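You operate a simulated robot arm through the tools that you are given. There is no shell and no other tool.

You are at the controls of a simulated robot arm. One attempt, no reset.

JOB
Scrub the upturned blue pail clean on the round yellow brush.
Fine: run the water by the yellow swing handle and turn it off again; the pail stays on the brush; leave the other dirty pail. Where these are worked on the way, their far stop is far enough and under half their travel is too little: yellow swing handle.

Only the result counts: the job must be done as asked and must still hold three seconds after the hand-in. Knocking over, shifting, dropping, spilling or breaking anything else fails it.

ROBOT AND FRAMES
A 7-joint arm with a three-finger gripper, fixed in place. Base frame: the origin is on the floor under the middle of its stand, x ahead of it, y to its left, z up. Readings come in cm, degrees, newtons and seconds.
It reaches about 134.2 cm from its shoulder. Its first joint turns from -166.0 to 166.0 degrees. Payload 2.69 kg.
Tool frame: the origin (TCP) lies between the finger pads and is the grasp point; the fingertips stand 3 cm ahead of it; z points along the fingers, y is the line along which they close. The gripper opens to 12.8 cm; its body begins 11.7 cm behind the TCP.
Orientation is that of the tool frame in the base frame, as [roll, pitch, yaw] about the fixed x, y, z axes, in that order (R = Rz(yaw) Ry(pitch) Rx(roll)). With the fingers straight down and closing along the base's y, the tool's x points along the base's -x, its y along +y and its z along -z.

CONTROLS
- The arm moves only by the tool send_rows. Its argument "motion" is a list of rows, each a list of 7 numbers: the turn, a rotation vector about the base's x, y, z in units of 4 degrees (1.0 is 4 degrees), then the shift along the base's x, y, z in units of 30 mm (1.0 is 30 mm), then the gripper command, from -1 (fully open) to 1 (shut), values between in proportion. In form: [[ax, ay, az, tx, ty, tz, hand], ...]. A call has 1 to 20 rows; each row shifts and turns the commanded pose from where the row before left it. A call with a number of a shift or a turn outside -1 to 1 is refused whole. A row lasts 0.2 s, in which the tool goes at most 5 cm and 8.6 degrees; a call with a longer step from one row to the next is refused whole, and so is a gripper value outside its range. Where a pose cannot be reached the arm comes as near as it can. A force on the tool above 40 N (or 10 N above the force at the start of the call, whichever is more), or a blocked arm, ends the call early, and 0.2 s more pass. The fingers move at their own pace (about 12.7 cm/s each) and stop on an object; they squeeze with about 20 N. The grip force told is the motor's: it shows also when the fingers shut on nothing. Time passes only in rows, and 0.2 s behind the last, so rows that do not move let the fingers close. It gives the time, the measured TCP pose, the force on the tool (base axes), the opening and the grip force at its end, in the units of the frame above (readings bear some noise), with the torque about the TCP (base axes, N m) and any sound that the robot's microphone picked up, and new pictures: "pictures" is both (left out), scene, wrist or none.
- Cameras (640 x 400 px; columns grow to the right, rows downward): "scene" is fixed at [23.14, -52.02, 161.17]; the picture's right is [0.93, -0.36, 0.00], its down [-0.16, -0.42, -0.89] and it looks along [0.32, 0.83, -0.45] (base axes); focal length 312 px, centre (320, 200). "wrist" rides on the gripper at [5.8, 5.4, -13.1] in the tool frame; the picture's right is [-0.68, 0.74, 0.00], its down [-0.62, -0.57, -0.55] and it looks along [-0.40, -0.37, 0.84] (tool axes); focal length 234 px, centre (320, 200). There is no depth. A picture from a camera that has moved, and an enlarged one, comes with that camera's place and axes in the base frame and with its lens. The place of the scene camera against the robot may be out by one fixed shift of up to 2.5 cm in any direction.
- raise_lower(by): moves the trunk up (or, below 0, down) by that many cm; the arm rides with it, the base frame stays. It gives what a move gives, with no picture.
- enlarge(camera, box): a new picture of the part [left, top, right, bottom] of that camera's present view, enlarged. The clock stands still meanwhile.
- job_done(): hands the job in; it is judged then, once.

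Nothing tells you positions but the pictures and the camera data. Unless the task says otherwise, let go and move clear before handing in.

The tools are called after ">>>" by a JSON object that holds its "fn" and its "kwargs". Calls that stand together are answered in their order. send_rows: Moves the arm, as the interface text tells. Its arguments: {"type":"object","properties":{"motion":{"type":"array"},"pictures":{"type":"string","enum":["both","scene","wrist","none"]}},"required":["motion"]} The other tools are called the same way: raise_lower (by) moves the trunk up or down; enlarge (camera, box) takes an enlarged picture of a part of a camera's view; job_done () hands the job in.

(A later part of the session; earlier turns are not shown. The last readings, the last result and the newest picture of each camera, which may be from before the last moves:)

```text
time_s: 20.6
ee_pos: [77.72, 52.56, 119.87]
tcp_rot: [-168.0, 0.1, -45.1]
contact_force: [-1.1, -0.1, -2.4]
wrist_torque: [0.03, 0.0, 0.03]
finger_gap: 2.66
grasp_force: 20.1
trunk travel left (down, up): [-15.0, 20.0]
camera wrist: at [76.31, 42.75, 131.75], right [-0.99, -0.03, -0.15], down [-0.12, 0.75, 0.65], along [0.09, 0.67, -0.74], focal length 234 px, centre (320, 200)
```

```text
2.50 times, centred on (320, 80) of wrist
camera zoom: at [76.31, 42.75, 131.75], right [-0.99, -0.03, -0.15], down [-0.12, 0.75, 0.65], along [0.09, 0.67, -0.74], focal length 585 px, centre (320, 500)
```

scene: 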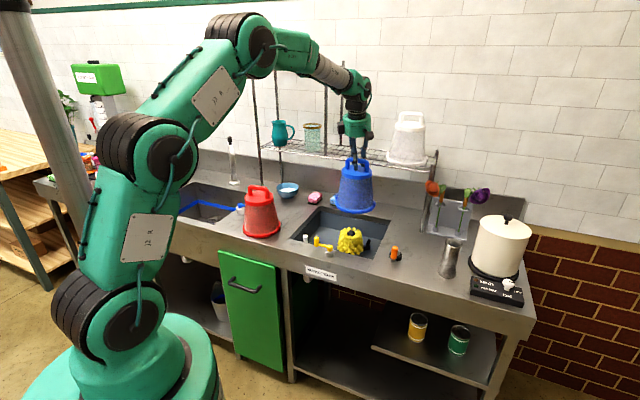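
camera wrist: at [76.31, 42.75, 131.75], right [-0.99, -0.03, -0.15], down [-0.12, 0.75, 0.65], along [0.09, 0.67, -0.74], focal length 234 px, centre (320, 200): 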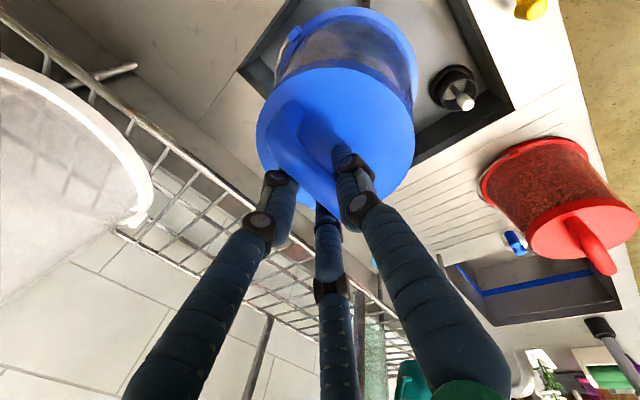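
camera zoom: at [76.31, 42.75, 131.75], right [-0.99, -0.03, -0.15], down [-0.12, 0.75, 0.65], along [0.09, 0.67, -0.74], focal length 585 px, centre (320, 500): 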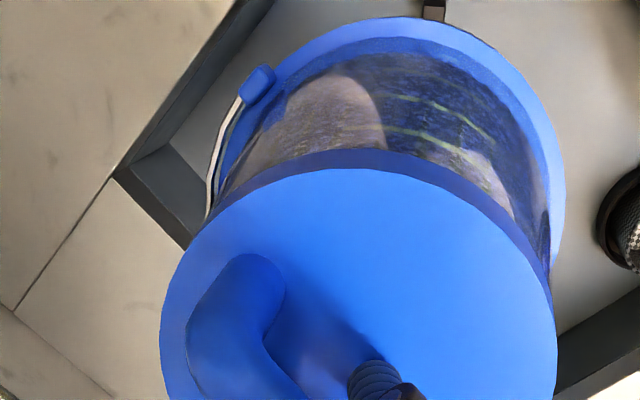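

The pail is above the sink. The scene suggests it may sit about 1 cm right of the brush axis, so I'll zoom in and refine before lowering.

>>> {"fn": "enlarge", "kwargs": {"camera": "scene", "box": [320, 110, 400, 170]}}

>>> {"fn": "enlarge", "kwargs": {"camera": "scene", "box": [310, 190, 400, 260]}}

```text
6.67 times, centred on (360, 140) of scene
camera zoom: at [23.14, -52.02, 161.17], right [0.93, -0.36, 0.0], down [-0.16, -0.42, -0.89], along [0.32, 0.83, -0.45], focal length 2080 px, centre (53, 600)
```

zoom: 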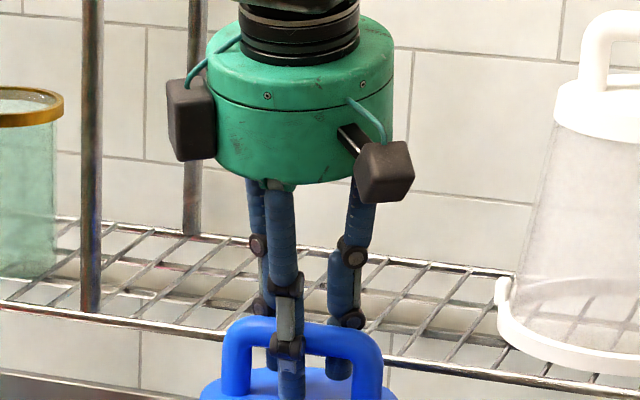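

```text
5.71 times, centred on (355, 225) of scene
camera zoom: at [23.14, -52.02, 161.17], right [0.93, -0.36, 0.0], down [-0.16, -0.42, -0.89], along [0.32, 0.83, -0.45], focal length 1783 px, centre (120, 57)
```

zoom: 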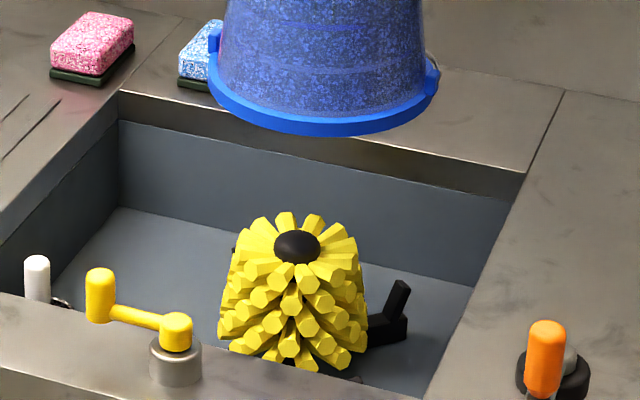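

Measured against the brush directly in the scene view, the pail should go about 1.2 cm to the left. I'll shift it and lower until the rim is just above the brush top.

>>> {"fn": "send_rows", "kwargs": {"motion": [[0, 0, 0, -0.18, 0.07, 0, 1], [0, 0, 0, -0.18, 0.07, -0.4, 1], [0, 0, 0, 0, 0, -0.8, 1], [0, 0, 0, 0, 0, -0.8, 1], [0, 0, 0, 0, 0, -0.8, 1], [0, 0, 0, 0, 0, -0.5, 1], [0, 0, 0, 0, 0, 0, 1], [0, 0, 0, 0, 0, 0, 1]], "pictures": "both"}}

>>> {"fn": "enlarge", "kwargs": {"camera": "scene", "box": [300, 150, 410, 260]}}

>>> {"fn": "enlarge", "kwargs": {"camera": "wrist", "box": [200, 0, 440, 160]}}

```text
time_s: 22.4
ee_pos: [76.48, 52.92, 109.98]
tcp_rot: [-168.0, -0.1, -45.0]
contact_force: [-0.3, 0.5, -3.0]
wrist_torque: [-0.02, -0.04, -0.01]
finger_gap: 2.69
grasp_force: 20.2
trunk travel left (down, up): [-15.0, 20.0]
camera wrist: at [75.15, 43.14, 121.84], right [-0.99, -0.03, -0.15], down [-0.12, 0.75, 0.65], along [0.09, 0.67, -0.74], focal length 234 px, centre (320, 200)
```

scene: 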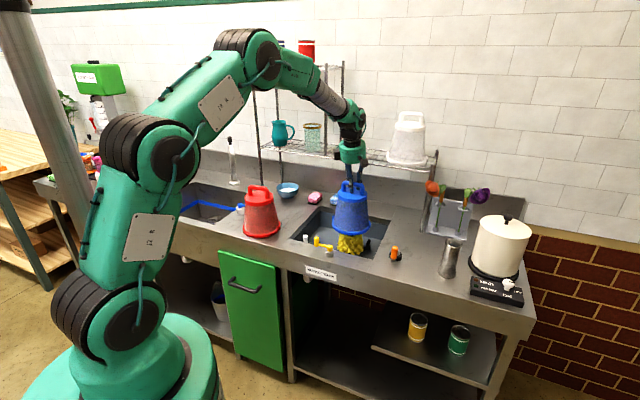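
wrist: 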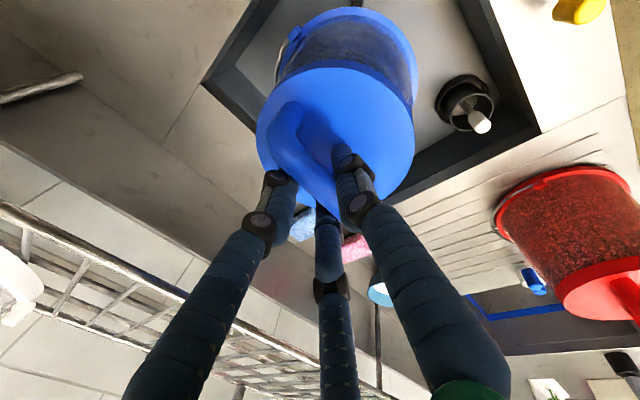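

```text
3.64 times, centred on (355, 205) of scene
camera zoom: at [23.14, -52.02, 161.17], right [0.93, -0.36, 0.0], down [-0.16, -0.42, -0.89], along [0.32, 0.83, -0.45], focal length 1134 px, centre (193, 182)
```

zoom: 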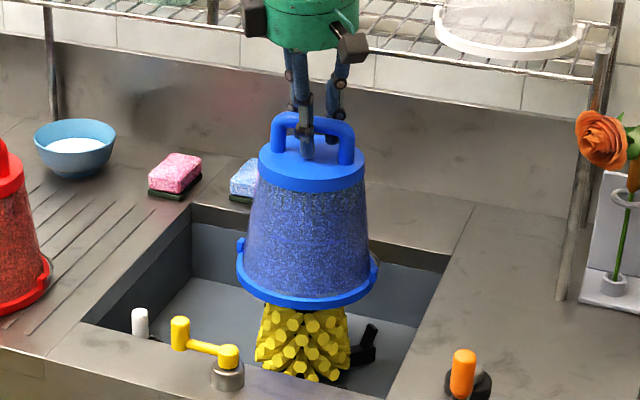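

```text
2.50 times, centred on (320, 80) of wrist
camera zoom: at [75.15, 43.14, 121.84], right [-0.99, -0.03, -0.15], down [-0.12, 0.75, 0.65], along [0.09, 0.67, -0.74], focal length 585 px, centre (320, 500)
```

zoom: 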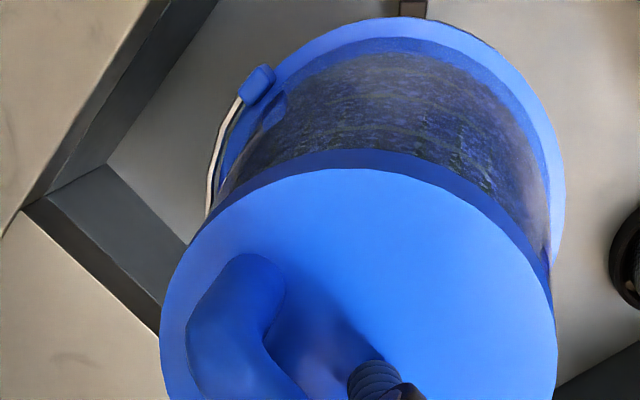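

The pail is laterally aligned with the brush. I'll lower it in short steps and check the force.

>>> {"fn": "send_rows", "kwargs": {"motion": [[0, 0, 0, -0.05, 0.02, -0.3, 1], [0, 0, 0, -0.03, 0.01, -0.4, 1], [0, 0, 0, 0, 0, -0.4, 1], [0, 0, 0, 0, 0, -0.4, 1], [0, 0, 0, 0, 0, 0, 1]], "pictures": "scene"}}

>>> {"fn": "enlarge", "kwargs": {"camera": "scene", "box": [300, 150, 410, 260]}}

>>> {"fn": "enlarge", "kwargs": {"camera": "wrist", "box": [200, 0, 440, 160]}}

```text
time_s: 23.6
ee_pos: [76.29, 53.14, 105.43]
tcp_rot: [-168.0, 0.1, -45.1]
contact_force: [0.3, 0.7, -2.1]
wrist_torque: [0.04, 0.03, 0.01]
finger_gap: 2.66
grasp_force: 19.6
trunk travel left (down, up): [-15.0, 20.0]
```

scene: 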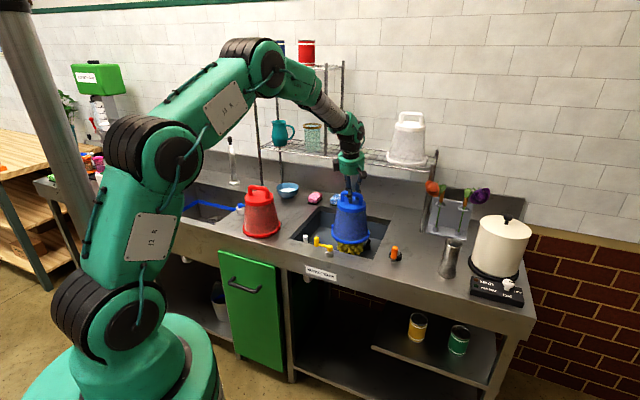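

```text
3.64 times, centred on (355, 205) of scene
camera zoom: at [23.14, -52.02, 161.17], right [0.93, -0.36, 0.0], down [-0.16, -0.42, -0.89], along [0.32, 0.83, -0.45], focal length 1134 px, centre (193, 182)
```

zoom: 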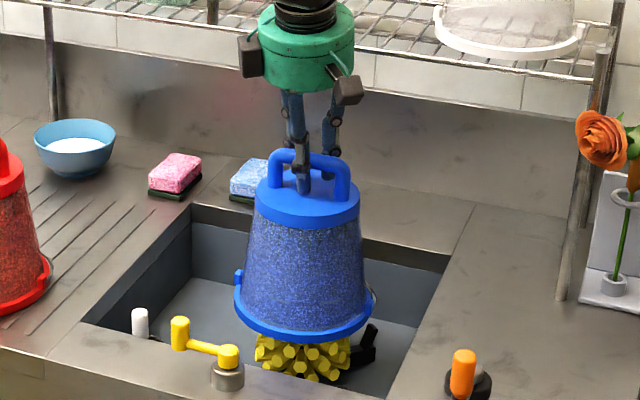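

```text
2.50 times, centred on (320, 80) of wrist
camera zoom: at [74.96, 43.23, 117.36], right [-0.99, -0.03, -0.15], down [-0.12, 0.75, 0.65], along [0.09, 0.67, -0.74], focal length 585 px, centre (320, 500)
```

zoom: 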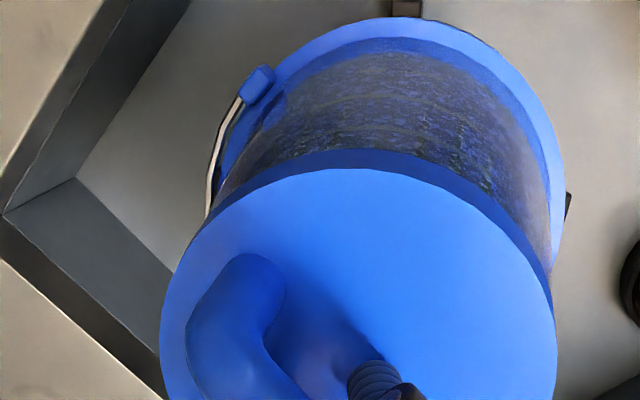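

>>> {"fn": "enlarge", "kwargs": {"camera": "wrist", "box": [330, 0, 470, 100]}}

>>> {"fn": "enlarge", "kwargs": {"camera": "scene", "box": [325, 215, 385, 255]}}

```text
4.00 times, centred on (400, 50) of wrist
camera zoom: at [74.96, 43.23, 117.36], right [-0.99, -0.03, -0.15], down [-0.12, 0.75, 0.65], along [0.09, 0.67, -0.74], focal length 937 px, centre (0, 800)
```

zoom: 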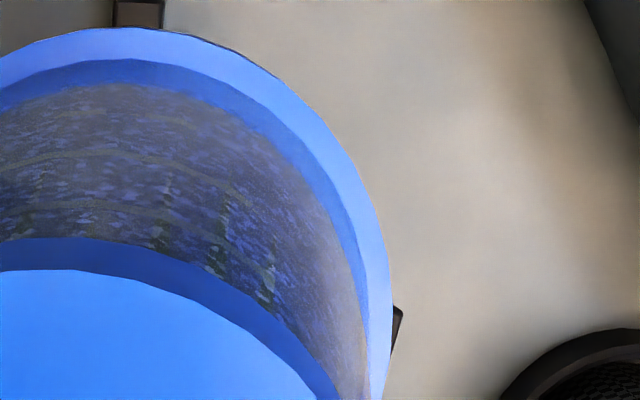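

```text
10.00 times, centred on (355, 235) of scene
camera zoom: at [23.14, -52.02, 161.17], right [0.93, -0.36, 0.0], down [-0.16, -0.42, -0.89], along [0.32, 0.83, -0.45], focal length 3120 px, centre (-30, -150)
```

zoom: 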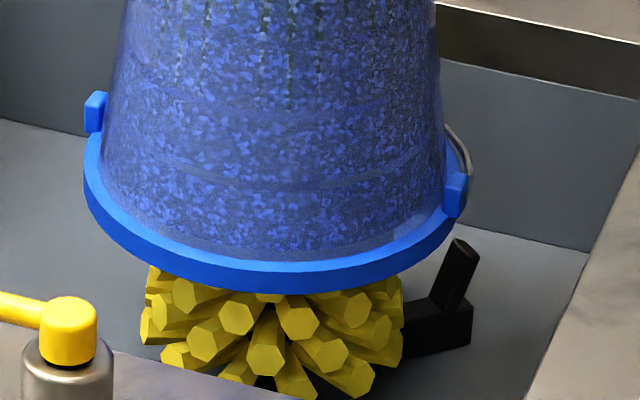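

Scene and wrist views now agree that pail and cradle are concentric within a few millimetres. I'll keep lowering in small steps towards the feet.

>>> {"fn": "send_rows", "kwargs": {"motion": [[0, 0, 0, 0.03, 0, -0.3, 1], [0, 0, 0, 0.03, 0, -0.3, 1], [0, 0, 0, 0, 0, -0.3, 1], [0, 0, 0, 0, 0, -0.3, 1], [0, 0, 0, 0, 0, 0, 1]], "pictures": "scene"}}

>>> {"fn": "enlarge", "kwargs": {"camera": "scene", "box": [315, 190, 395, 260]}}

>>> {"fn": "enlarge", "kwargs": {"camera": "wrist", "box": [200, 0, 440, 160]}}

```text
time_s: 24.8
ee_pos: [76.48, 53.06, 101.84]
tcp_rot: [-168.0, -0.1, -45.0]
contact_force: [0.5, 1.2, -2.4]
wrist_torque: [0.0, -0.03, 0.02]
finger_gap: 2.67
grasp_force: 19.8
trunk travel left (down, up): [-15.0, 20.0]
```

scene: 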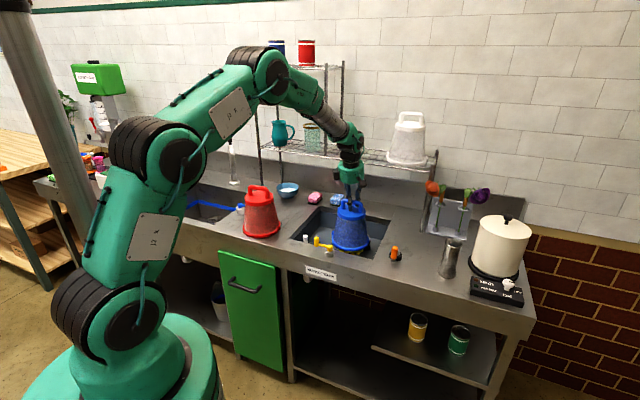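

```text
5.71 times, centred on (355, 225) of scene
camera zoom: at [23.14, -52.02, 161.17], right [0.93, -0.36, 0.0], down [-0.16, -0.42, -0.89], along [0.32, 0.83, -0.45], focal length 1783 px, centre (120, 57)
```

zoom: 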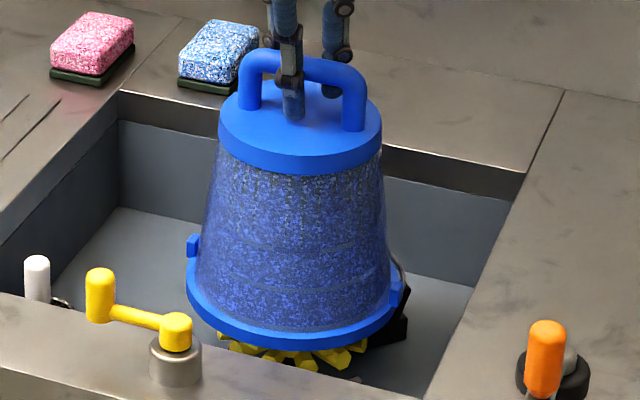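

```text
2.50 times, centred on (320, 80) of wrist
camera zoom: at [75.13, 43.25, 113.75], right [-0.99, -0.03, -0.15], down [-0.12, 0.75, 0.65], along [0.09, 0.67, -0.74], focal length 585 px, centre (320, 500)
```

zoom: 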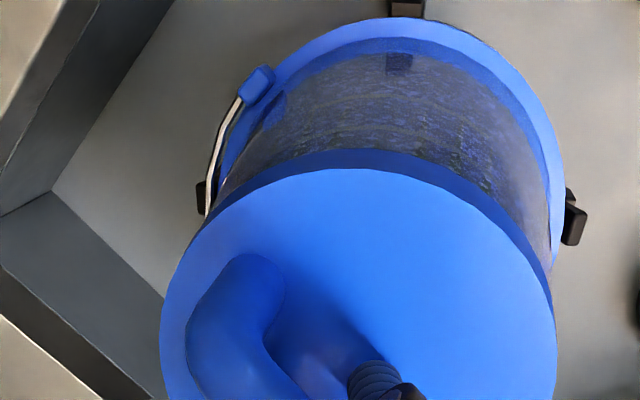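

Three feet are visible evenly around the rim, so the pail is concentric with the cradle. Continuing down gently until it seats.

>>> {"fn": "send_rows", "kwargs": {"motion": [[0, 0, 0, 0, 0, -0.2, 1], [0, 0, 0, 0, 0, -0.2, 1], [0, 0, 0, 0, 0, -0.2, 1], [0, 0, 0, 0, 0, 0, 1]], "pictures": "none"}}

>>> {"fn": "enlarge", "kwargs": {"camera": "scene", "box": [315, 190, 395, 260]}}

>>> {"fn": "enlarge", "kwargs": {"camera": "wrist", "box": [200, 0, 440, 160]}}

```text
time_s: 25.8
ee_pos: [76.34, 53.15, 100.09]
tcp_rot: [-168.0, 0.0, -44.9]
contact_force: [-0.1, -0.4, -1.8]
wrist_torque: [0.02, 0.0, -0.02]
finger_gap: 2.67
grasp_force: 20.3
trunk travel left (down, up): [-15.0, 20.0]
```

```text
5.71 times, centred on (355, 225) of scene
camera zoom: at [23.14, -52.02, 161.17], right [0.93, -0.36, 0.0], down [-0.16, -0.42, -0.89], along [0.32, 0.83, -0.45], focal length 1783 px, centre (120, 57)
```

zoom: 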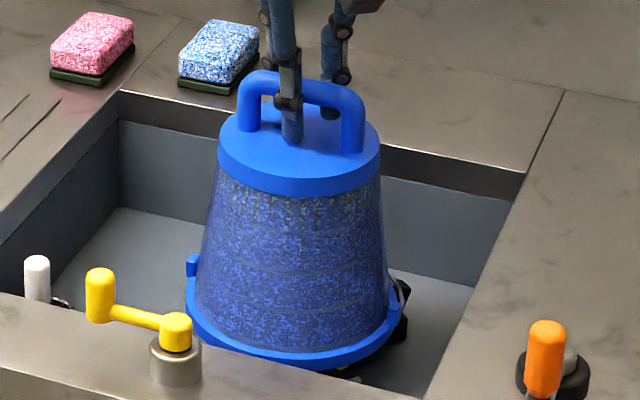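

```text
2.50 times, centred on (320, 80) of wrist
camera zoom: at [75.12, 43.25, 111.92], right [-0.99, -0.03, -0.15], down [-0.12, 0.75, 0.65], along [0.09, 0.67, -0.74], focal length 585 px, centre (320, 500)
```

zoom: 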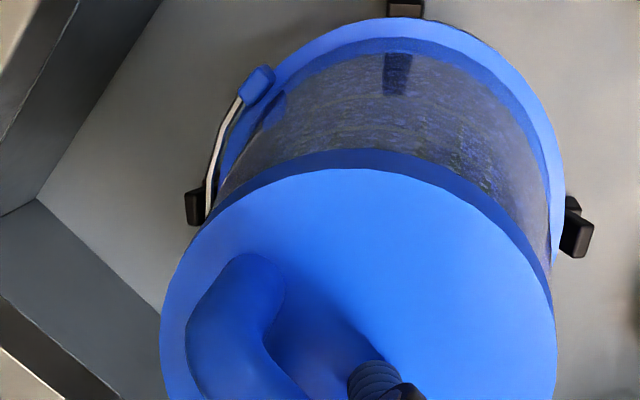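

>>> {"fn": "send_rows", "kwargs": {"motion": [[0, 0, 0, 0, 0, -0.15, 1], [0, 0, 0, 0, 0, -0.15, 1], [0, 0, 0, 0, 0, -0.15, 1], [0, 0, 0, 0, 0, 0, 1]], "pictures": "none"}}

>>> {"fn": "enlarge", "kwargs": {"camera": "scene", "box": [315, 190, 395, 260]}}

>>> {"fn": "enlarge", "kwargs": {"camera": "wrist", "box": [200, 0, 440, 160]}}

```text
time_s: 26.8
ee_pos: [76.45, 53.01, 98.69]
tcp_rot: [-168.2, 0.0, -45.0]
contact_force: [-0.6, 0.3, -2.2]
wrist_torque: [0.01, -0.01, -0.02]
finger_gap: 2.65
grasp_force: 20.5
trunk travel left (down, up): [-15.0, 20.0]
```

```text
5.71 times, centred on (355, 225) of scene
camera zoom: at [23.14, -52.02, 161.17], right [0.93, -0.36, 0.0], down [-0.16, -0.42, -0.89], along [0.32, 0.83, -0.45], focal length 1783 px, centre (120, 57)
```

zoom: 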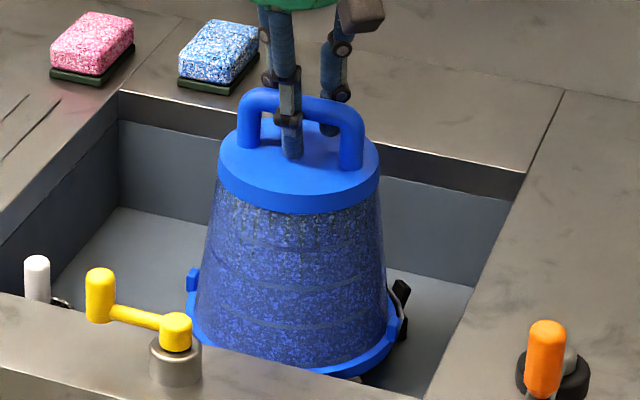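

```text
2.50 times, centred on (320, 80) of wrist
camera zoom: at [75.16, 43.24, 110.53], right [-0.99, -0.03, -0.15], down [-0.12, 0.75, 0.65], along [0.09, 0.67, -0.74], focal length 585 px, centre (320, 500)
```

zoom: 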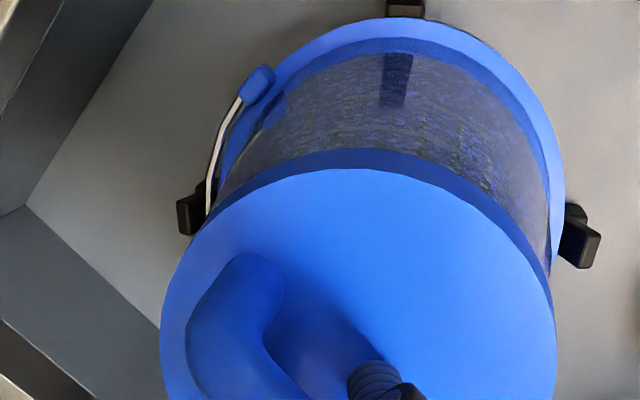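

>>> {"fn": "send_rows", "kwargs": {"motion": [[0, 0, 0, 0, 0, -0.12, 1], [0, 0, 0, 0, 0, -0.12, 1], [0, 0, 0, 0, 0, -0.12, 1], [0, 0, 0, 0, 0, 0, 1]], "pictures": "none"}}

>>> {"fn": "enlarge", "kwargs": {"camera": "scene", "box": [315, 190, 395, 260]}}

```text
time_s: 27.8
ee_pos: [76.47, 52.93, 97.56]
tcp_rot: [-168.0, -0.1, -44.9]
contact_force: [-0.3, 0.6, -3.0]
wrist_torque: [0.0, -0.04, 0.0]
finger_gap: 2.7
grasp_force: 19.9
trunk travel left (down, up): [-15.0, 20.0]
```

```text
5.71 times, centred on (355, 225) of scene
camera zoom: at [23.14, -52.02, 161.17], right [0.93, -0.36, 0.0], down [-0.16, -0.42, -0.89], along [0.32, 0.83, -0.45], focal length 1783 px, centre (120, 57)
```

zoom: 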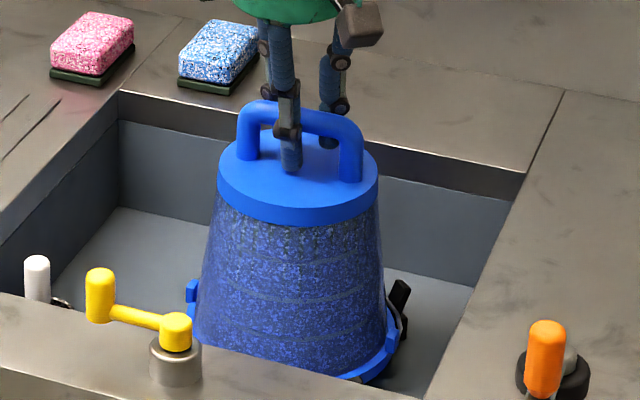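

>>> {"fn": "send_rows", "kwargs": {"motion": [[0, 0, 0, 0, 0, -0.1, 1], [0, 0, 0, 0, 0, -0.1, 1], [0, 0, 0, 0, 0, -0.1, 1], [0, 0, 0, 0, 0, 0, 1]], "pictures": "none"}}

>>> {"fn": "enlarge", "kwargs": {"camera": "wrist", "box": [200, 0, 440, 160]}}

```text
time_s: 28.8
ee_pos: [76.5, 53.11, 96.96]
tcp_rot: [-167.7, 0.0, -45.0]
contact_force: [1.8, 4.5, 14.2]
wrist_torque: [-0.06, 0.08, 0.0]
finger_gap: 2.88
grasp_force: 19.7
trunk travel left (down, up): [-15.0, 20.0]
```

```text
2.50 times, centred on (320, 80) of wrist
camera zoom: at [75.15, 43.26, 108.79], right [-0.99, -0.03, -0.16], down [-0.13, 0.74, 0.66], along [0.1, 0.67, -0.74], focal length 585 px, centre (320, 500)
```

zoom: 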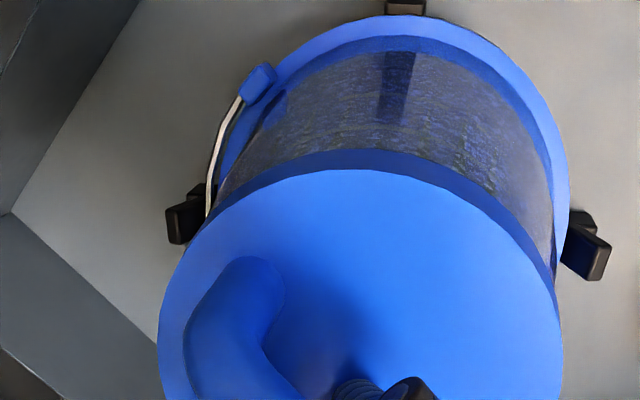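

The pail has seated on the feet (about 14 N of push). I'll ease off, open the fingers, and withdraw upward.

>>> {"fn": "send_rows", "kwargs": {"motion": [[0, 0, 0, 0, 0, 0.1, 1], [0, 0, 0, 0, 0, 0, 1]], "pictures": "none"}}

>>> {"fn": "send_rows", "kwargs": {"motion": [[0, 0, 0, 0, 0, 0, 0.5], [0, 0, 0, 0, 0, 0, 0.3], [0, 0, 0, 0, 0, 0, 0.0], [0, 0, 0, 0, 0, 0, -0.2], [0, 0, 0, 0, 0, 0, -0.2]], "pictures": "both"}}

>>> {"fn": "enlarge", "kwargs": {"camera": "scene", "box": [315, 170, 395, 260]}}

>>> {"fn": "enlarge", "kwargs": {"camera": "wrist", "box": [200, 0, 440, 240]}}

```text
time_s: 29.4
ee_pos: [76.34, 53.05, 96.97]
tcp_rot: [-168.1, 0.1, -45.0]
contact_force: [2.2, 0.7, 2.6]
wrist_torque: [-0.11, 0.0, -0.03]
finger_gap: 2.83
grasp_force: 20.0
trunk travel left (down, up): [-15.0, 20.0]
```

```text
time_s: 30.6
ee_pos: [76.41, 53.03, 97.03]
tcp_rot: [-168.2, 0.0, -44.9]
contact_force: [-0.9, 0.7, 0.8]
wrist_torque: [0.0, 0.04, 0.03]
finger_gap: 7.71
grasp_force: 0.0
trunk travel left (down, up): [-15.0, 20.0]
camera wrist: at [75.11, 43.22, 108.91], right [-0.99, -0.03, -0.15], down [-0.12, 0.75, 0.65], along [0.09, 0.67, -0.74], focal length 234 px, centre (320, 200)
```

scene: 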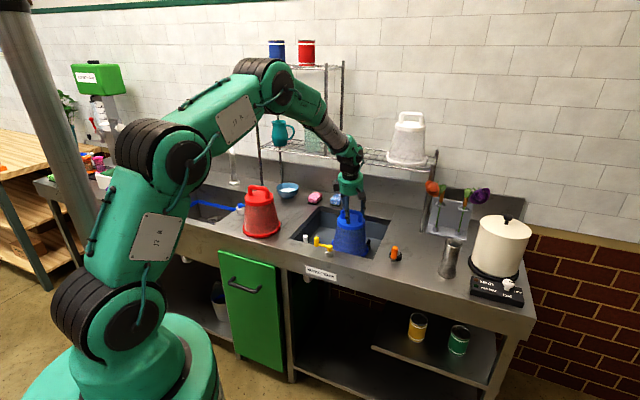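
wrist: 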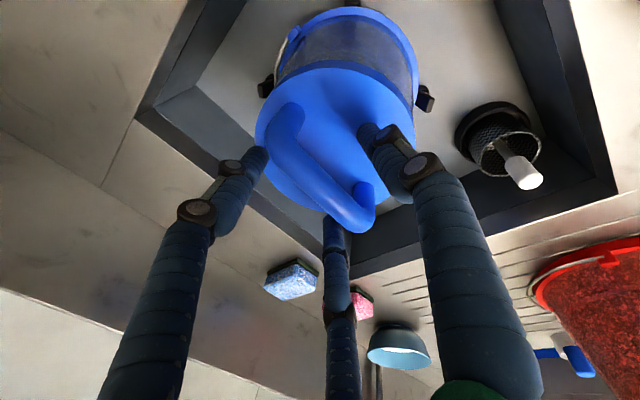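

```text
4.44 times, centred on (355, 215) of scene
camera zoom: at [23.14, -52.02, 161.17], right [0.93, -0.36, 0.0], down [-0.16, -0.42, -0.89], along [0.32, 0.83, -0.45], focal length 1387 px, centre (164, 133)
```

zoom: 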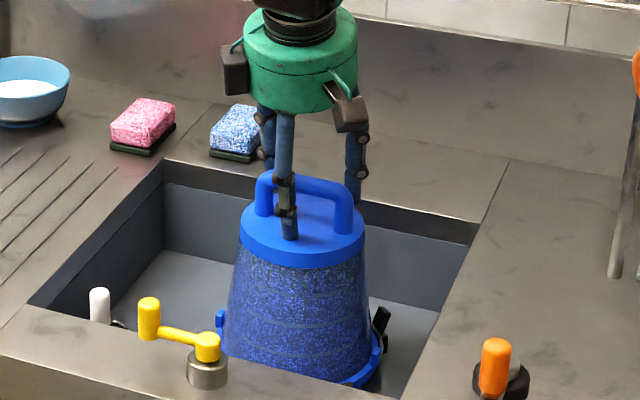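

```text
1.67 times, centred on (320, 120) of wrist
camera zoom: at [75.11, 43.22, 108.91], right [-0.99, -0.03, -0.15], down [-0.12, 0.75, 0.65], along [0.09, 0.67, -0.74], focal length 390 px, centre (320, 333)
```

zoom: 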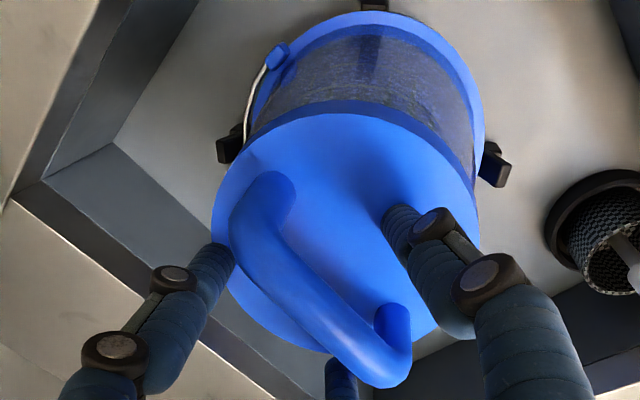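

The pail stands upright in the cradle, unaided. Next I'll withdraw upward, untilt the hand, and turn it for the yellow swing handle at about (57, 43.3), knob top z≈93.

>>> {"fn": "send_rows", "kwargs": {"motion": [[0, 0, 0, 0, 0, 0.6, -0.2], [0, 0, 0, 0, 0, 0.8, -0.2], [0, 0, 0, 0, 0, 0.9, -0.2], [0, 0, 0, 0, 0, 0.9, -0.2], [0, 0, 0, 0, 0, 0.9, -0.2], [0, 0, 0, 0, 0, 0.9, -0.2], [-0.707, 0.707, 0, -0.5, -0.5, 0.3, -0.2], [-0.707, 0.707, 0, -0.5, -0.5, 0, -0.2], [-0.707, 0.707, 0, -0.5, -0.5, 0, -0.2], [0, 0, -1, -0.5, -0.3, 0, -0.2], [0, 0, -1, -0.5, -0.3, 0, -0.2], [0, 0, -1, -0.5, -0.3, 0, -0.2], [0, 0, -1, -0.5, -0.3, 0, -0.2], [0, 0, -1, -0.5, -0.2, 0, -0.2], [0, 0, -1, -0.5, -0.1, 0, -0.2], [0, 0, -1, -0.5, 0, 0, -0.2], [0, 0, -1, -0.5, 0, 0, -0.2], [0, 0, -1, -0.5, 0, 0, -0.2], [0, 0, -1, -0.5, 0, 0, -0.2], [0, 0, -1, 0, 0, 0, -0.2]], "pictures": "both"}}

```text
time_s: 34.8
ee_pos: [57.01, 43.99, 113.01]
tcp_rot: [179.9, -0.1, -89.1]
contact_force: [0.1, -0.3, 0.2]
wrist_torque: [0.01, -0.02, -0.02]
finger_gap: 7.66
grasp_force: 0.0
trunk travel left (down, up): [-15.0, 20.0]
camera wrist: at [51.83, 38.05, 126.26], right [-0.75, 0.66, 0.0], down [0.56, 0.62, 0.55], along [0.36, 0.41, -0.84], focal length 234 px, centre (320, 200)
```

scene: 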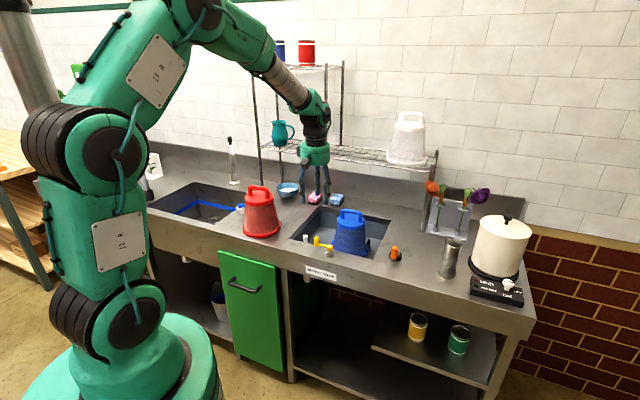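
wrist: 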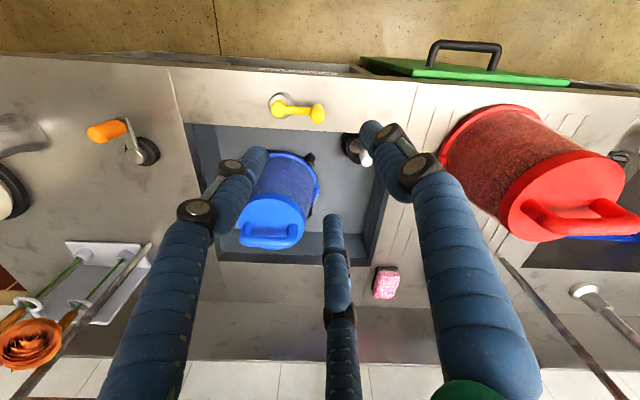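

>>> {"fn": "enlarge", "kwargs": {"camera": "wrist", "box": [220, 60, 400, 180]}}

>>> {"fn": "enlarge", "kwargs": {"camera": "scene", "box": [295, 195, 375, 260]}}

```text
3.33 times, centred on (310, 120) of wrist
camera zoom: at [51.83, 38.05, 126.26], right [-0.75, 0.66, 0.0], down [0.56, 0.62, 0.55], along [0.36, 0.41, -0.84], focal length 781 px, centre (353, 467)
```

zoom: 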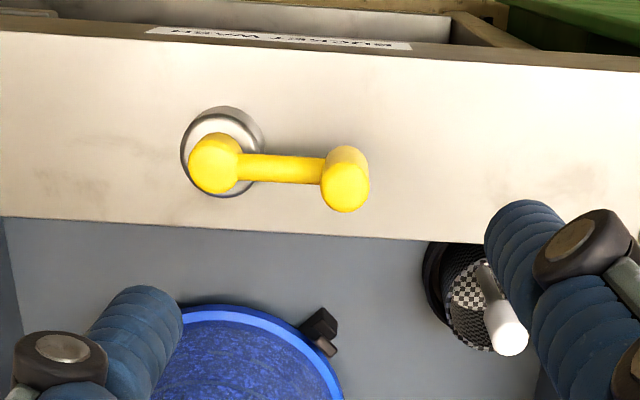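

```text
6.15 times, centred on (335, 228) of scene
camera zoom: at [23.14, -52.02, 161.17], right [0.93, -0.36, 0.0], down [-0.16, -0.42, -0.89], along [0.32, 0.83, -0.45], focal length 1920 px, centre (228, 31)
```

zoom: 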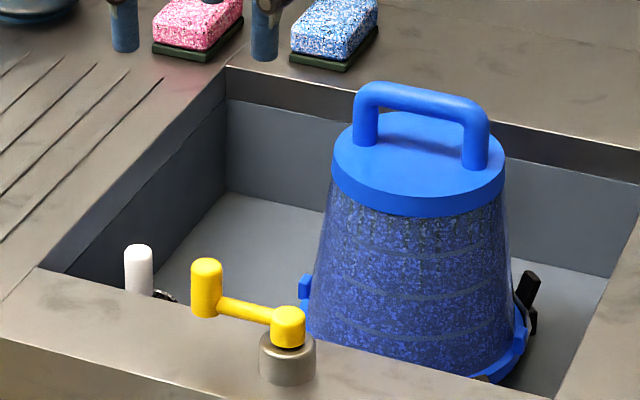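

The hand is almost exactly above the yellow knob, at about (57.2, 43.8), with its arm at z≈90 pointing to the pivot at (61.2, 39.6). I'll turn another 45° so the lever's arm lies between fingers, and descend to cage the knob with the tips above the arm.

>>> {"fn": "send_rows", "kwargs": {"motion": [[0, 0, -1, 0.06, -0.05, 0, -0.2], [0, 0, -1, 0, 0, 0, -0.2], [0, 0, -1, 0, 0, 0, -0.2], [0, 0, -1, 0, 0, 0, -0.2], [0, 0, -1, 0, 0, 0, -0.2], [0, 0, -1, 0, 0, -0.7, -0.2], [0, 0, -1, 0, 0, -0.9, -0.2], [0, 0, -1, 0, 0, -0.9, -0.2], [0, 0, -1, 0, 0, -0.9, -0.2], [0, 0, -1, 0, 0, -0.9, -0.2], [0, 0, -1, 0, 0, -0.7, -0.2], [0, 0, 0, 0, 0, 0, -0.2]], "pictures": "both"}}

>>> {"fn": "enlarge", "kwargs": {"camera": "wrist", "box": [220, 80, 420, 230]}}

>>> {"fn": "enlarge", "kwargs": {"camera": "scene", "box": [285, 180, 375, 260]}}

```text
time_s: 37.4
ee_pos: [57.15, 43.86, 97.8]
tcp_rot: [-180.0, 0.1, -133.0]
contact_force: [0.1, -0.6, -0.3]
wrist_torque: [-0.03, -0.01, -0.02]
finger_gap: 7.66
grasp_force: 0.1
trunk travel left (down, up): [-15.0, 20.0]
camera wrist: at [49.4, 43.22, 111.22], right [-0.08, 1.0, 0.0], down [0.83, 0.06, 0.55], along [0.55, 0.04, -0.84], focal length 234 px, centre (320, 200)
```

scene: 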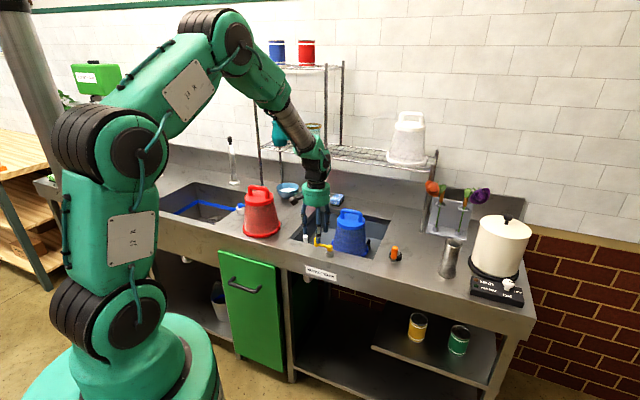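
wrist: 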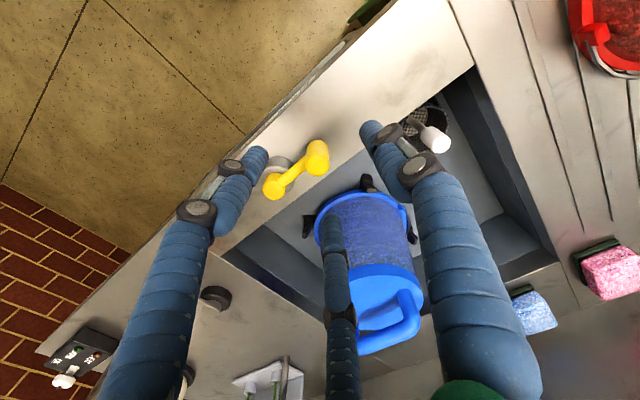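

```text
2.67 times, centred on (320, 155) of wrist
camera zoom: at [49.4, 43.22, 111.22], right [-0.08, 1.0, 0.0], down [0.83, 0.06, 0.55], along [0.55, 0.04, -0.84], focal length 624 px, centre (320, 320)
```

zoom: 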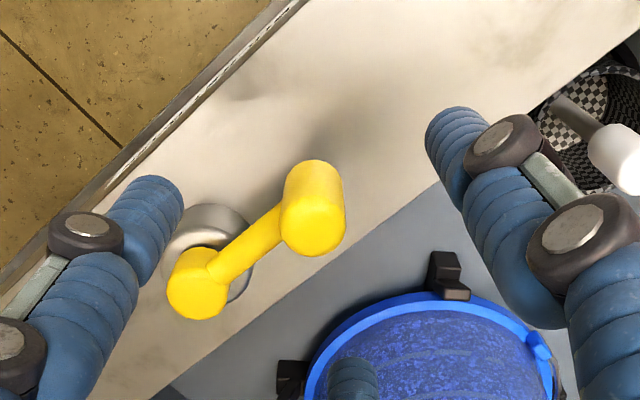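

```text
5.00 times, centred on (330, 220) of scene
camera zoom: at [23.14, -52.02, 161.17], right [0.93, -0.36, 0.0], down [-0.16, -0.42, -0.89], along [0.32, 0.83, -0.45], focal length 1560 px, centre (270, 100)
```

zoom: 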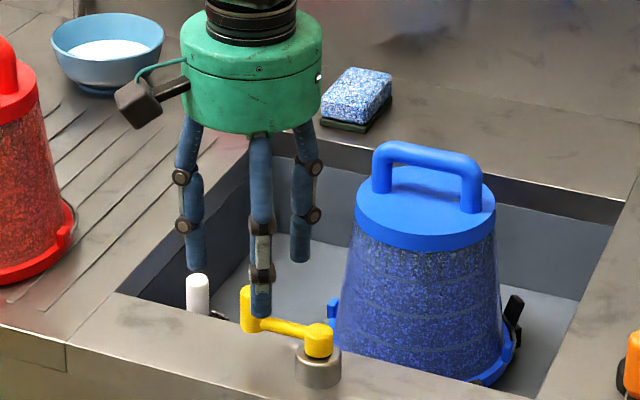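

The knob is centred under the open fingers. I'll descend the last 3.6 cm, then close to a loose cage.

>>> {"fn": "send_rows", "kwargs": {"motion": [[0, 0, 0, 0.05, 0, -0.5, -0.2], [0, 0, 0, 0.03, 0, -0.4, -0.2], [0, 0, 0, 0, 0, -0.3, -0.2], [0, 0, 0, 0, 0, 0, 0.2], [0, 0, 0, 0, 0, 0, 0.4], [0, 0, 0, 0, 0, 0, 0.5], [0, 0, 0, 0, 0, 0, 0.5]], "pictures": "both"}}

>>> {"fn": "enlarge", "kwargs": {"camera": "wrist", "box": [220, 80, 420, 230]}}

>>> {"fn": "enlarge", "kwargs": {"camera": "scene", "box": [295, 205, 355, 255]}}

```text
time_s: 39.0
ee_pos: [57.54, 43.96, 94.48]
tcp_rot: [180.0, -0.1, -133.0]
contact_force: [1.0, -0.6, -0.3]
wrist_torque: [0.03, -0.01, 0.0]
finger_gap: 3.19
grasp_force: 0.1
trunk travel left (down, up): [-15.0, 20.0]
camera wrist: at [49.68, 43.26, 107.65], right [-0.08, 1.0, 0.0], down [0.83, 0.06, 0.55], along [0.55, 0.04, -0.84], focal length 234 px, centre (320, 200)
```

scene: 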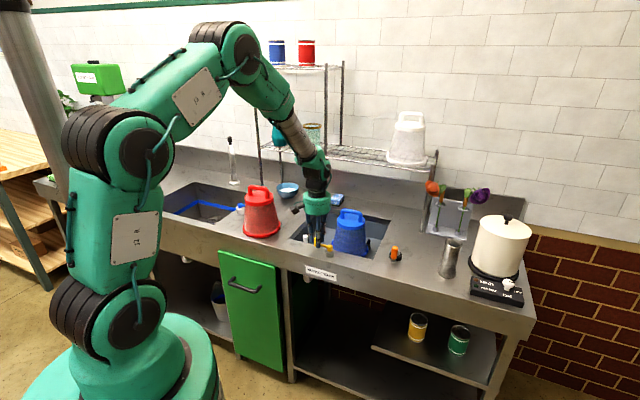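
wrist: 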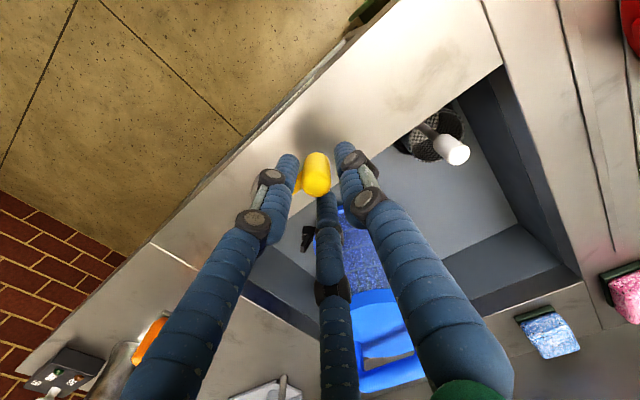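

```text
2.67 times, centred on (320, 155) of wrist
camera zoom: at [49.68, 43.26, 107.65], right [-0.08, 1.0, 0.0], down [0.83, 0.06, 0.55], along [0.55, 0.04, -0.84], focal length 624 px, centre (320, 320)
```

zoom: 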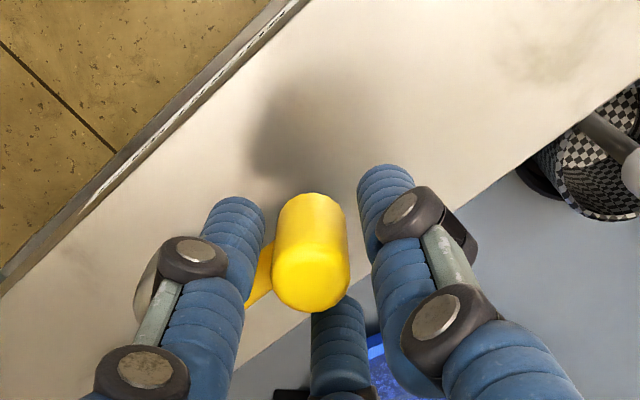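

```text
8.00 times, centred on (325, 230) of scene
camera zoom: at [23.14, -52.02, 161.17], right [0.93, -0.36, 0.0], down [-0.16, -0.42, -0.89], along [0.32, 0.83, -0.45], focal length 2496 px, centre (280, -40)
```

zoom: 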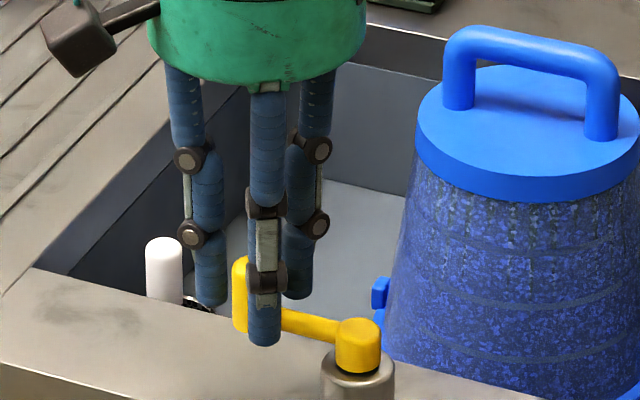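

The knob is loosely caged. I'll test which way the lever swings with a small move towards the sink, watching the force.

>>> {"fn": "send_rows", "kwargs": {"motion": [[0, 0, 0, 0.1, 0.1, 0, 0.5], [0, 0, 0, 0.1, 0.1, 0, 0.5], [0, 0, 0, 0.1, 0.1, 0, 0.5], [0, 0, 0, 0, 0, 0, 0.5]], "pictures": "wrist"}}

>>> {"fn": "enlarge", "kwargs": {"camera": "wrist", "box": [220, 80, 420, 230]}}

>>> {"fn": "enlarge", "kwargs": {"camera": "scene", "box": [295, 205, 355, 255]}}

```text
time_s: 40.0
ee_pos: [58.04, 44.57, 94.3]
tcp_rot: [-180.0, -0.3, -133.0]
contact_force: [-31.0, -11.8, -1.8]
wrist_torque: [-0.26, 0.84, -0.77]
finger_gap: 4.5
grasp_force: 9.5
trunk travel left (down, up): [-15.0, 20.0]
camera wrist: at [50.27, 44.03, 107.54], right [-0.08, 1.0, 0.0], down [0.84, 0.07, 0.55], along [0.54, 0.04, -0.84], focal length 234 px, centre (320, 200)
```

wrist: 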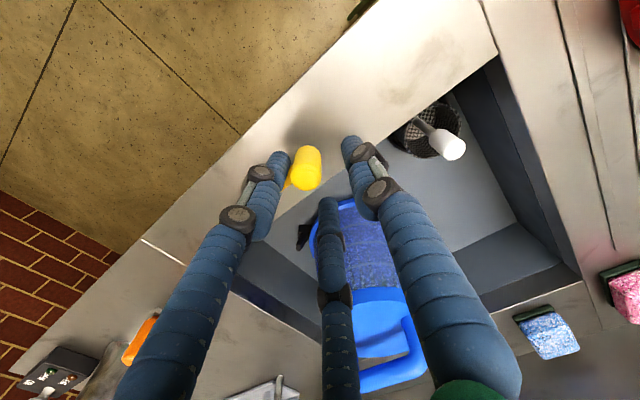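

```text
2.67 times, centred on (320, 155) of wrist
camera zoom: at [50.27, 44.03, 107.54], right [-0.08, 1.0, 0.0], down [0.84, 0.07, 0.55], along [0.54, 0.04, -0.84], focal length 624 px, centre (320, 320)
```

zoom: 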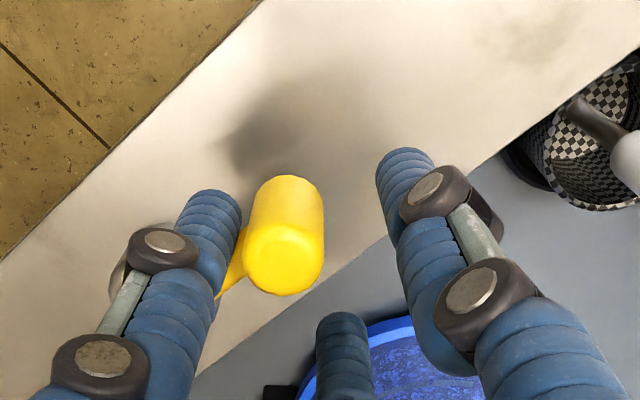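

```text
8.00 times, centred on (325, 230) of scene
camera zoom: at [23.14, -52.02, 161.17], right [0.93, -0.36, 0.0], down [-0.16, -0.42, -0.89], along [0.32, 0.83, -0.45], focal length 2496 px, centre (280, -40)
```

zoom: 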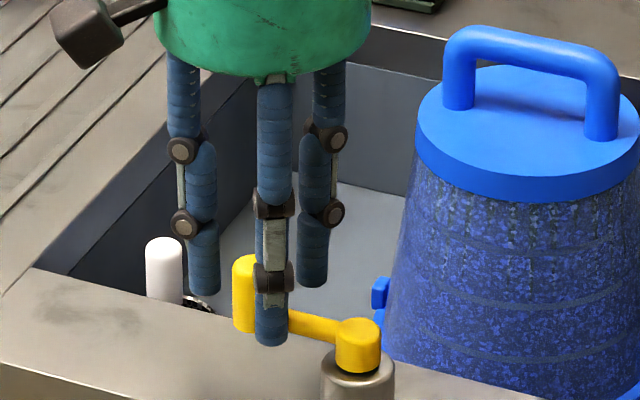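

The lever is blocked towards the sink, and the knob did not move. I'll back off and test the opposite direction, towards the counter front.

>>> {"fn": "send_rows", "kwargs": {"motion": [[0, 0, 0, -0.1, -0.1, 0, 0.5], [0, 0, 0, -0.15, -0.15, 0, 0.5], [0, 0, 0, -0.1, -0.1, 0, 0.5], [0, 0, 0, 0, 0, 0, 0.5]], "pictures": "none"}}

>>> {"fn": "send_rows", "kwargs": {"motion": [[0, 0, 0, -0.1, -0.1, 0, 0.5], [0, 0, 0, -0.1, -0.12, 0, 0.5], [0, 0, 0, -0.08, -0.12, 0, 0.5], [0, 0, 0, 0, 0, 0, 0.5]], "pictures": "wrist"}}

>>> {"fn": "enlarge", "kwargs": {"camera": "wrist", "box": [220, 80, 420, 230]}}

>>> {"fn": "enlarge", "kwargs": {"camera": "scene", "box": [295, 205, 355, 255]}}

```text
time_s: 41.0
ee_pos: [57.23, 43.78, 94.51]
tcp_rot: [180.0, 0.1, -133.0]
contact_force: [-0.3, -0.2, -0.8]
wrist_torque: [-0.03, -0.03, 0.04]
finger_gap: 3.21
grasp_force: 0.1
trunk travel left (down, up): [-15.0, 20.0]
```

```text
time_s: 42.0
ee_pos: [56.49, 42.72, 94.36]
tcp_rot: [180.0, 0.0, -132.9]
contact_force: [1.4, 1.8, 0.3]
wrist_torque: [-0.03, -0.04, 0.0]
finger_gap: 3.29
grasp_force: 0.5
trunk travel left (down, up): [-15.0, 20.0]
camera wrist: at [48.67, 42.07, 107.61], right [-0.08, 1.0, 0.0], down [0.83, 0.06, 0.55], along [0.55, 0.04, -0.84], focal length 234 px, centre (320, 200)
```

wrist: 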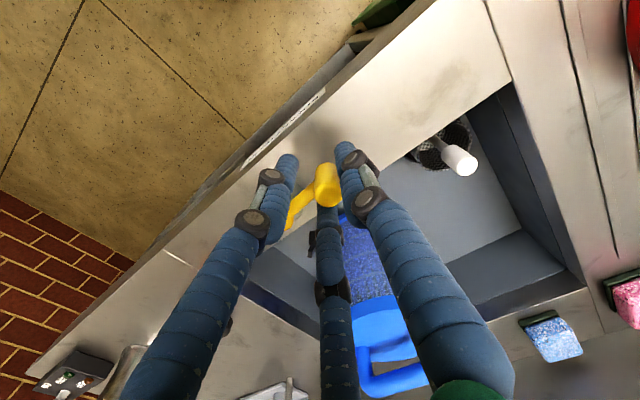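

```text
2.67 times, centred on (320, 155) of wrist
camera zoom: at [48.67, 42.07, 107.61], right [-0.08, 1.0, 0.0], down [0.83, 0.06, 0.55], along [0.55, 0.04, -0.84], focal length 624 px, centre (320, 320)
```

zoom: 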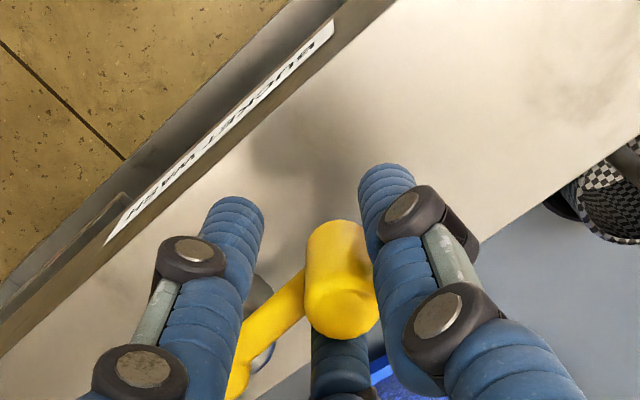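

```text
8.00 times, centred on (325, 230) of scene
camera zoom: at [23.14, -52.02, 161.17], right [0.93, -0.36, 0.0], down [-0.16, -0.42, -0.89], along [0.32, 0.83, -0.45], focal length 2496 px, centre (280, -40)
```

zoom: 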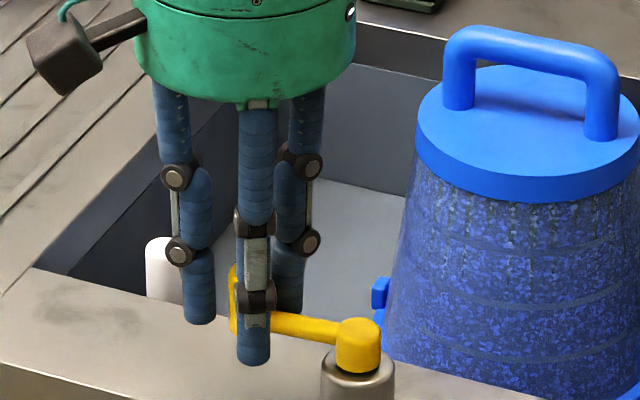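

The lever swings towards the counter front with only about 2 N. I'll follow its arc around the pivot, turning the hand along with it.

>>> {"fn": "send_rows", "kwargs": {"motion": [[0, 0, 1, -0.07, -0.115, 0, 0.5], [0, 0, 1, -0.062, -0.12, 0, 0.5], [0, 0, 1, -0.054, -0.124, 0, 0.5], [0, 0, 1, -0.045, -0.127, 0, 0.5], [0, 0, 1, -0.036, -0.13, 0, 0.5], [0, 0, 1, -0.027, -0.132, 0, 0.5], [0, 0, 1, -0.017, -0.134, 0, 0.5], [0, 0, 1, -0.008, -0.135, 0, 0.5], [0, 0, 0, 0, 0, 0, 0.5]], "pictures": "both"}}

>>> {"fn": "enlarge", "kwargs": {"camera": "wrist", "box": [220, 80, 420, 230]}}

>>> {"fn": "enlarge", "kwargs": {"camera": "scene", "box": [295, 205, 375, 265]}}

```text
time_s: 44.0
ee_pos: [55.26, 39.64, 94.44]
tcp_rot: [-180.0, 0.0, -100.9]
contact_force: [0.6, 1.0, 0.2]
wrist_torque: [0.05, 0.01, 0.03]
finger_gap: 3.23
grasp_force: 1.1
trunk travel left (down, up): [-15.0, 20.0]
camera wrist: at [49.2, 34.89, 107.67], right [-0.59, 0.8, 0.0], down [0.67, 0.5, 0.55], along [0.44, 0.33, -0.84], focal length 234 px, centre (320, 200)
```

scene: 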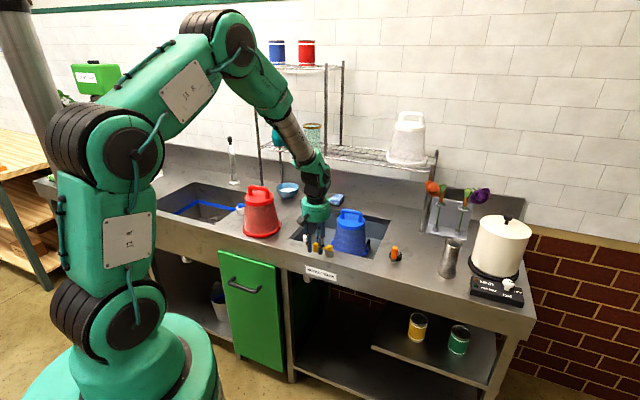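
wrist: 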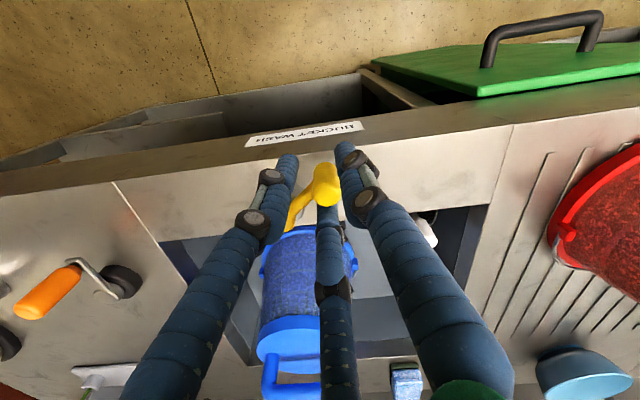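

```text
2.67 times, centred on (320, 155) of wrist
camera zoom: at [49.2, 34.89, 107.67], right [-0.59, 0.8, 0.0], down [0.67, 0.5, 0.55], along [0.44, 0.33, -0.84], focal length 624 px, centre (320, 320)
```

zoom: 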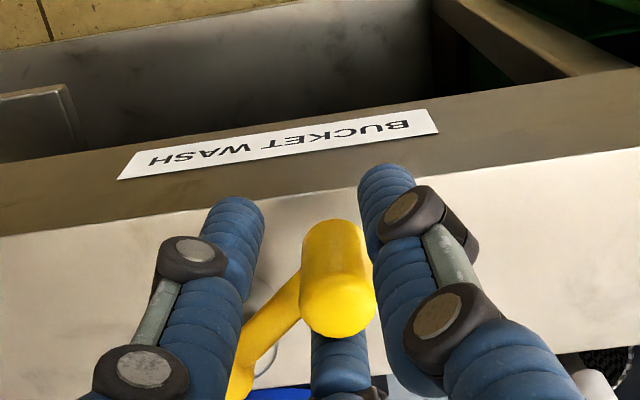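

```text
6.67 times, centred on (335, 235) of scene
camera zoom: at [23.14, -52.02, 161.17], right [0.93, -0.36, 0.0], down [-0.16, -0.42, -0.89], along [0.32, 0.83, -0.45], focal length 2080 px, centre (220, -33)
```

zoom: 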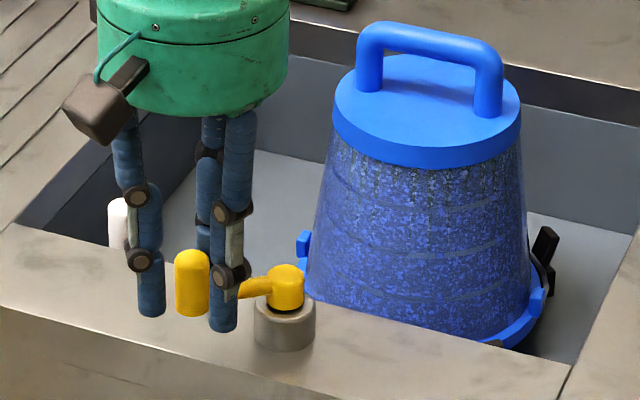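

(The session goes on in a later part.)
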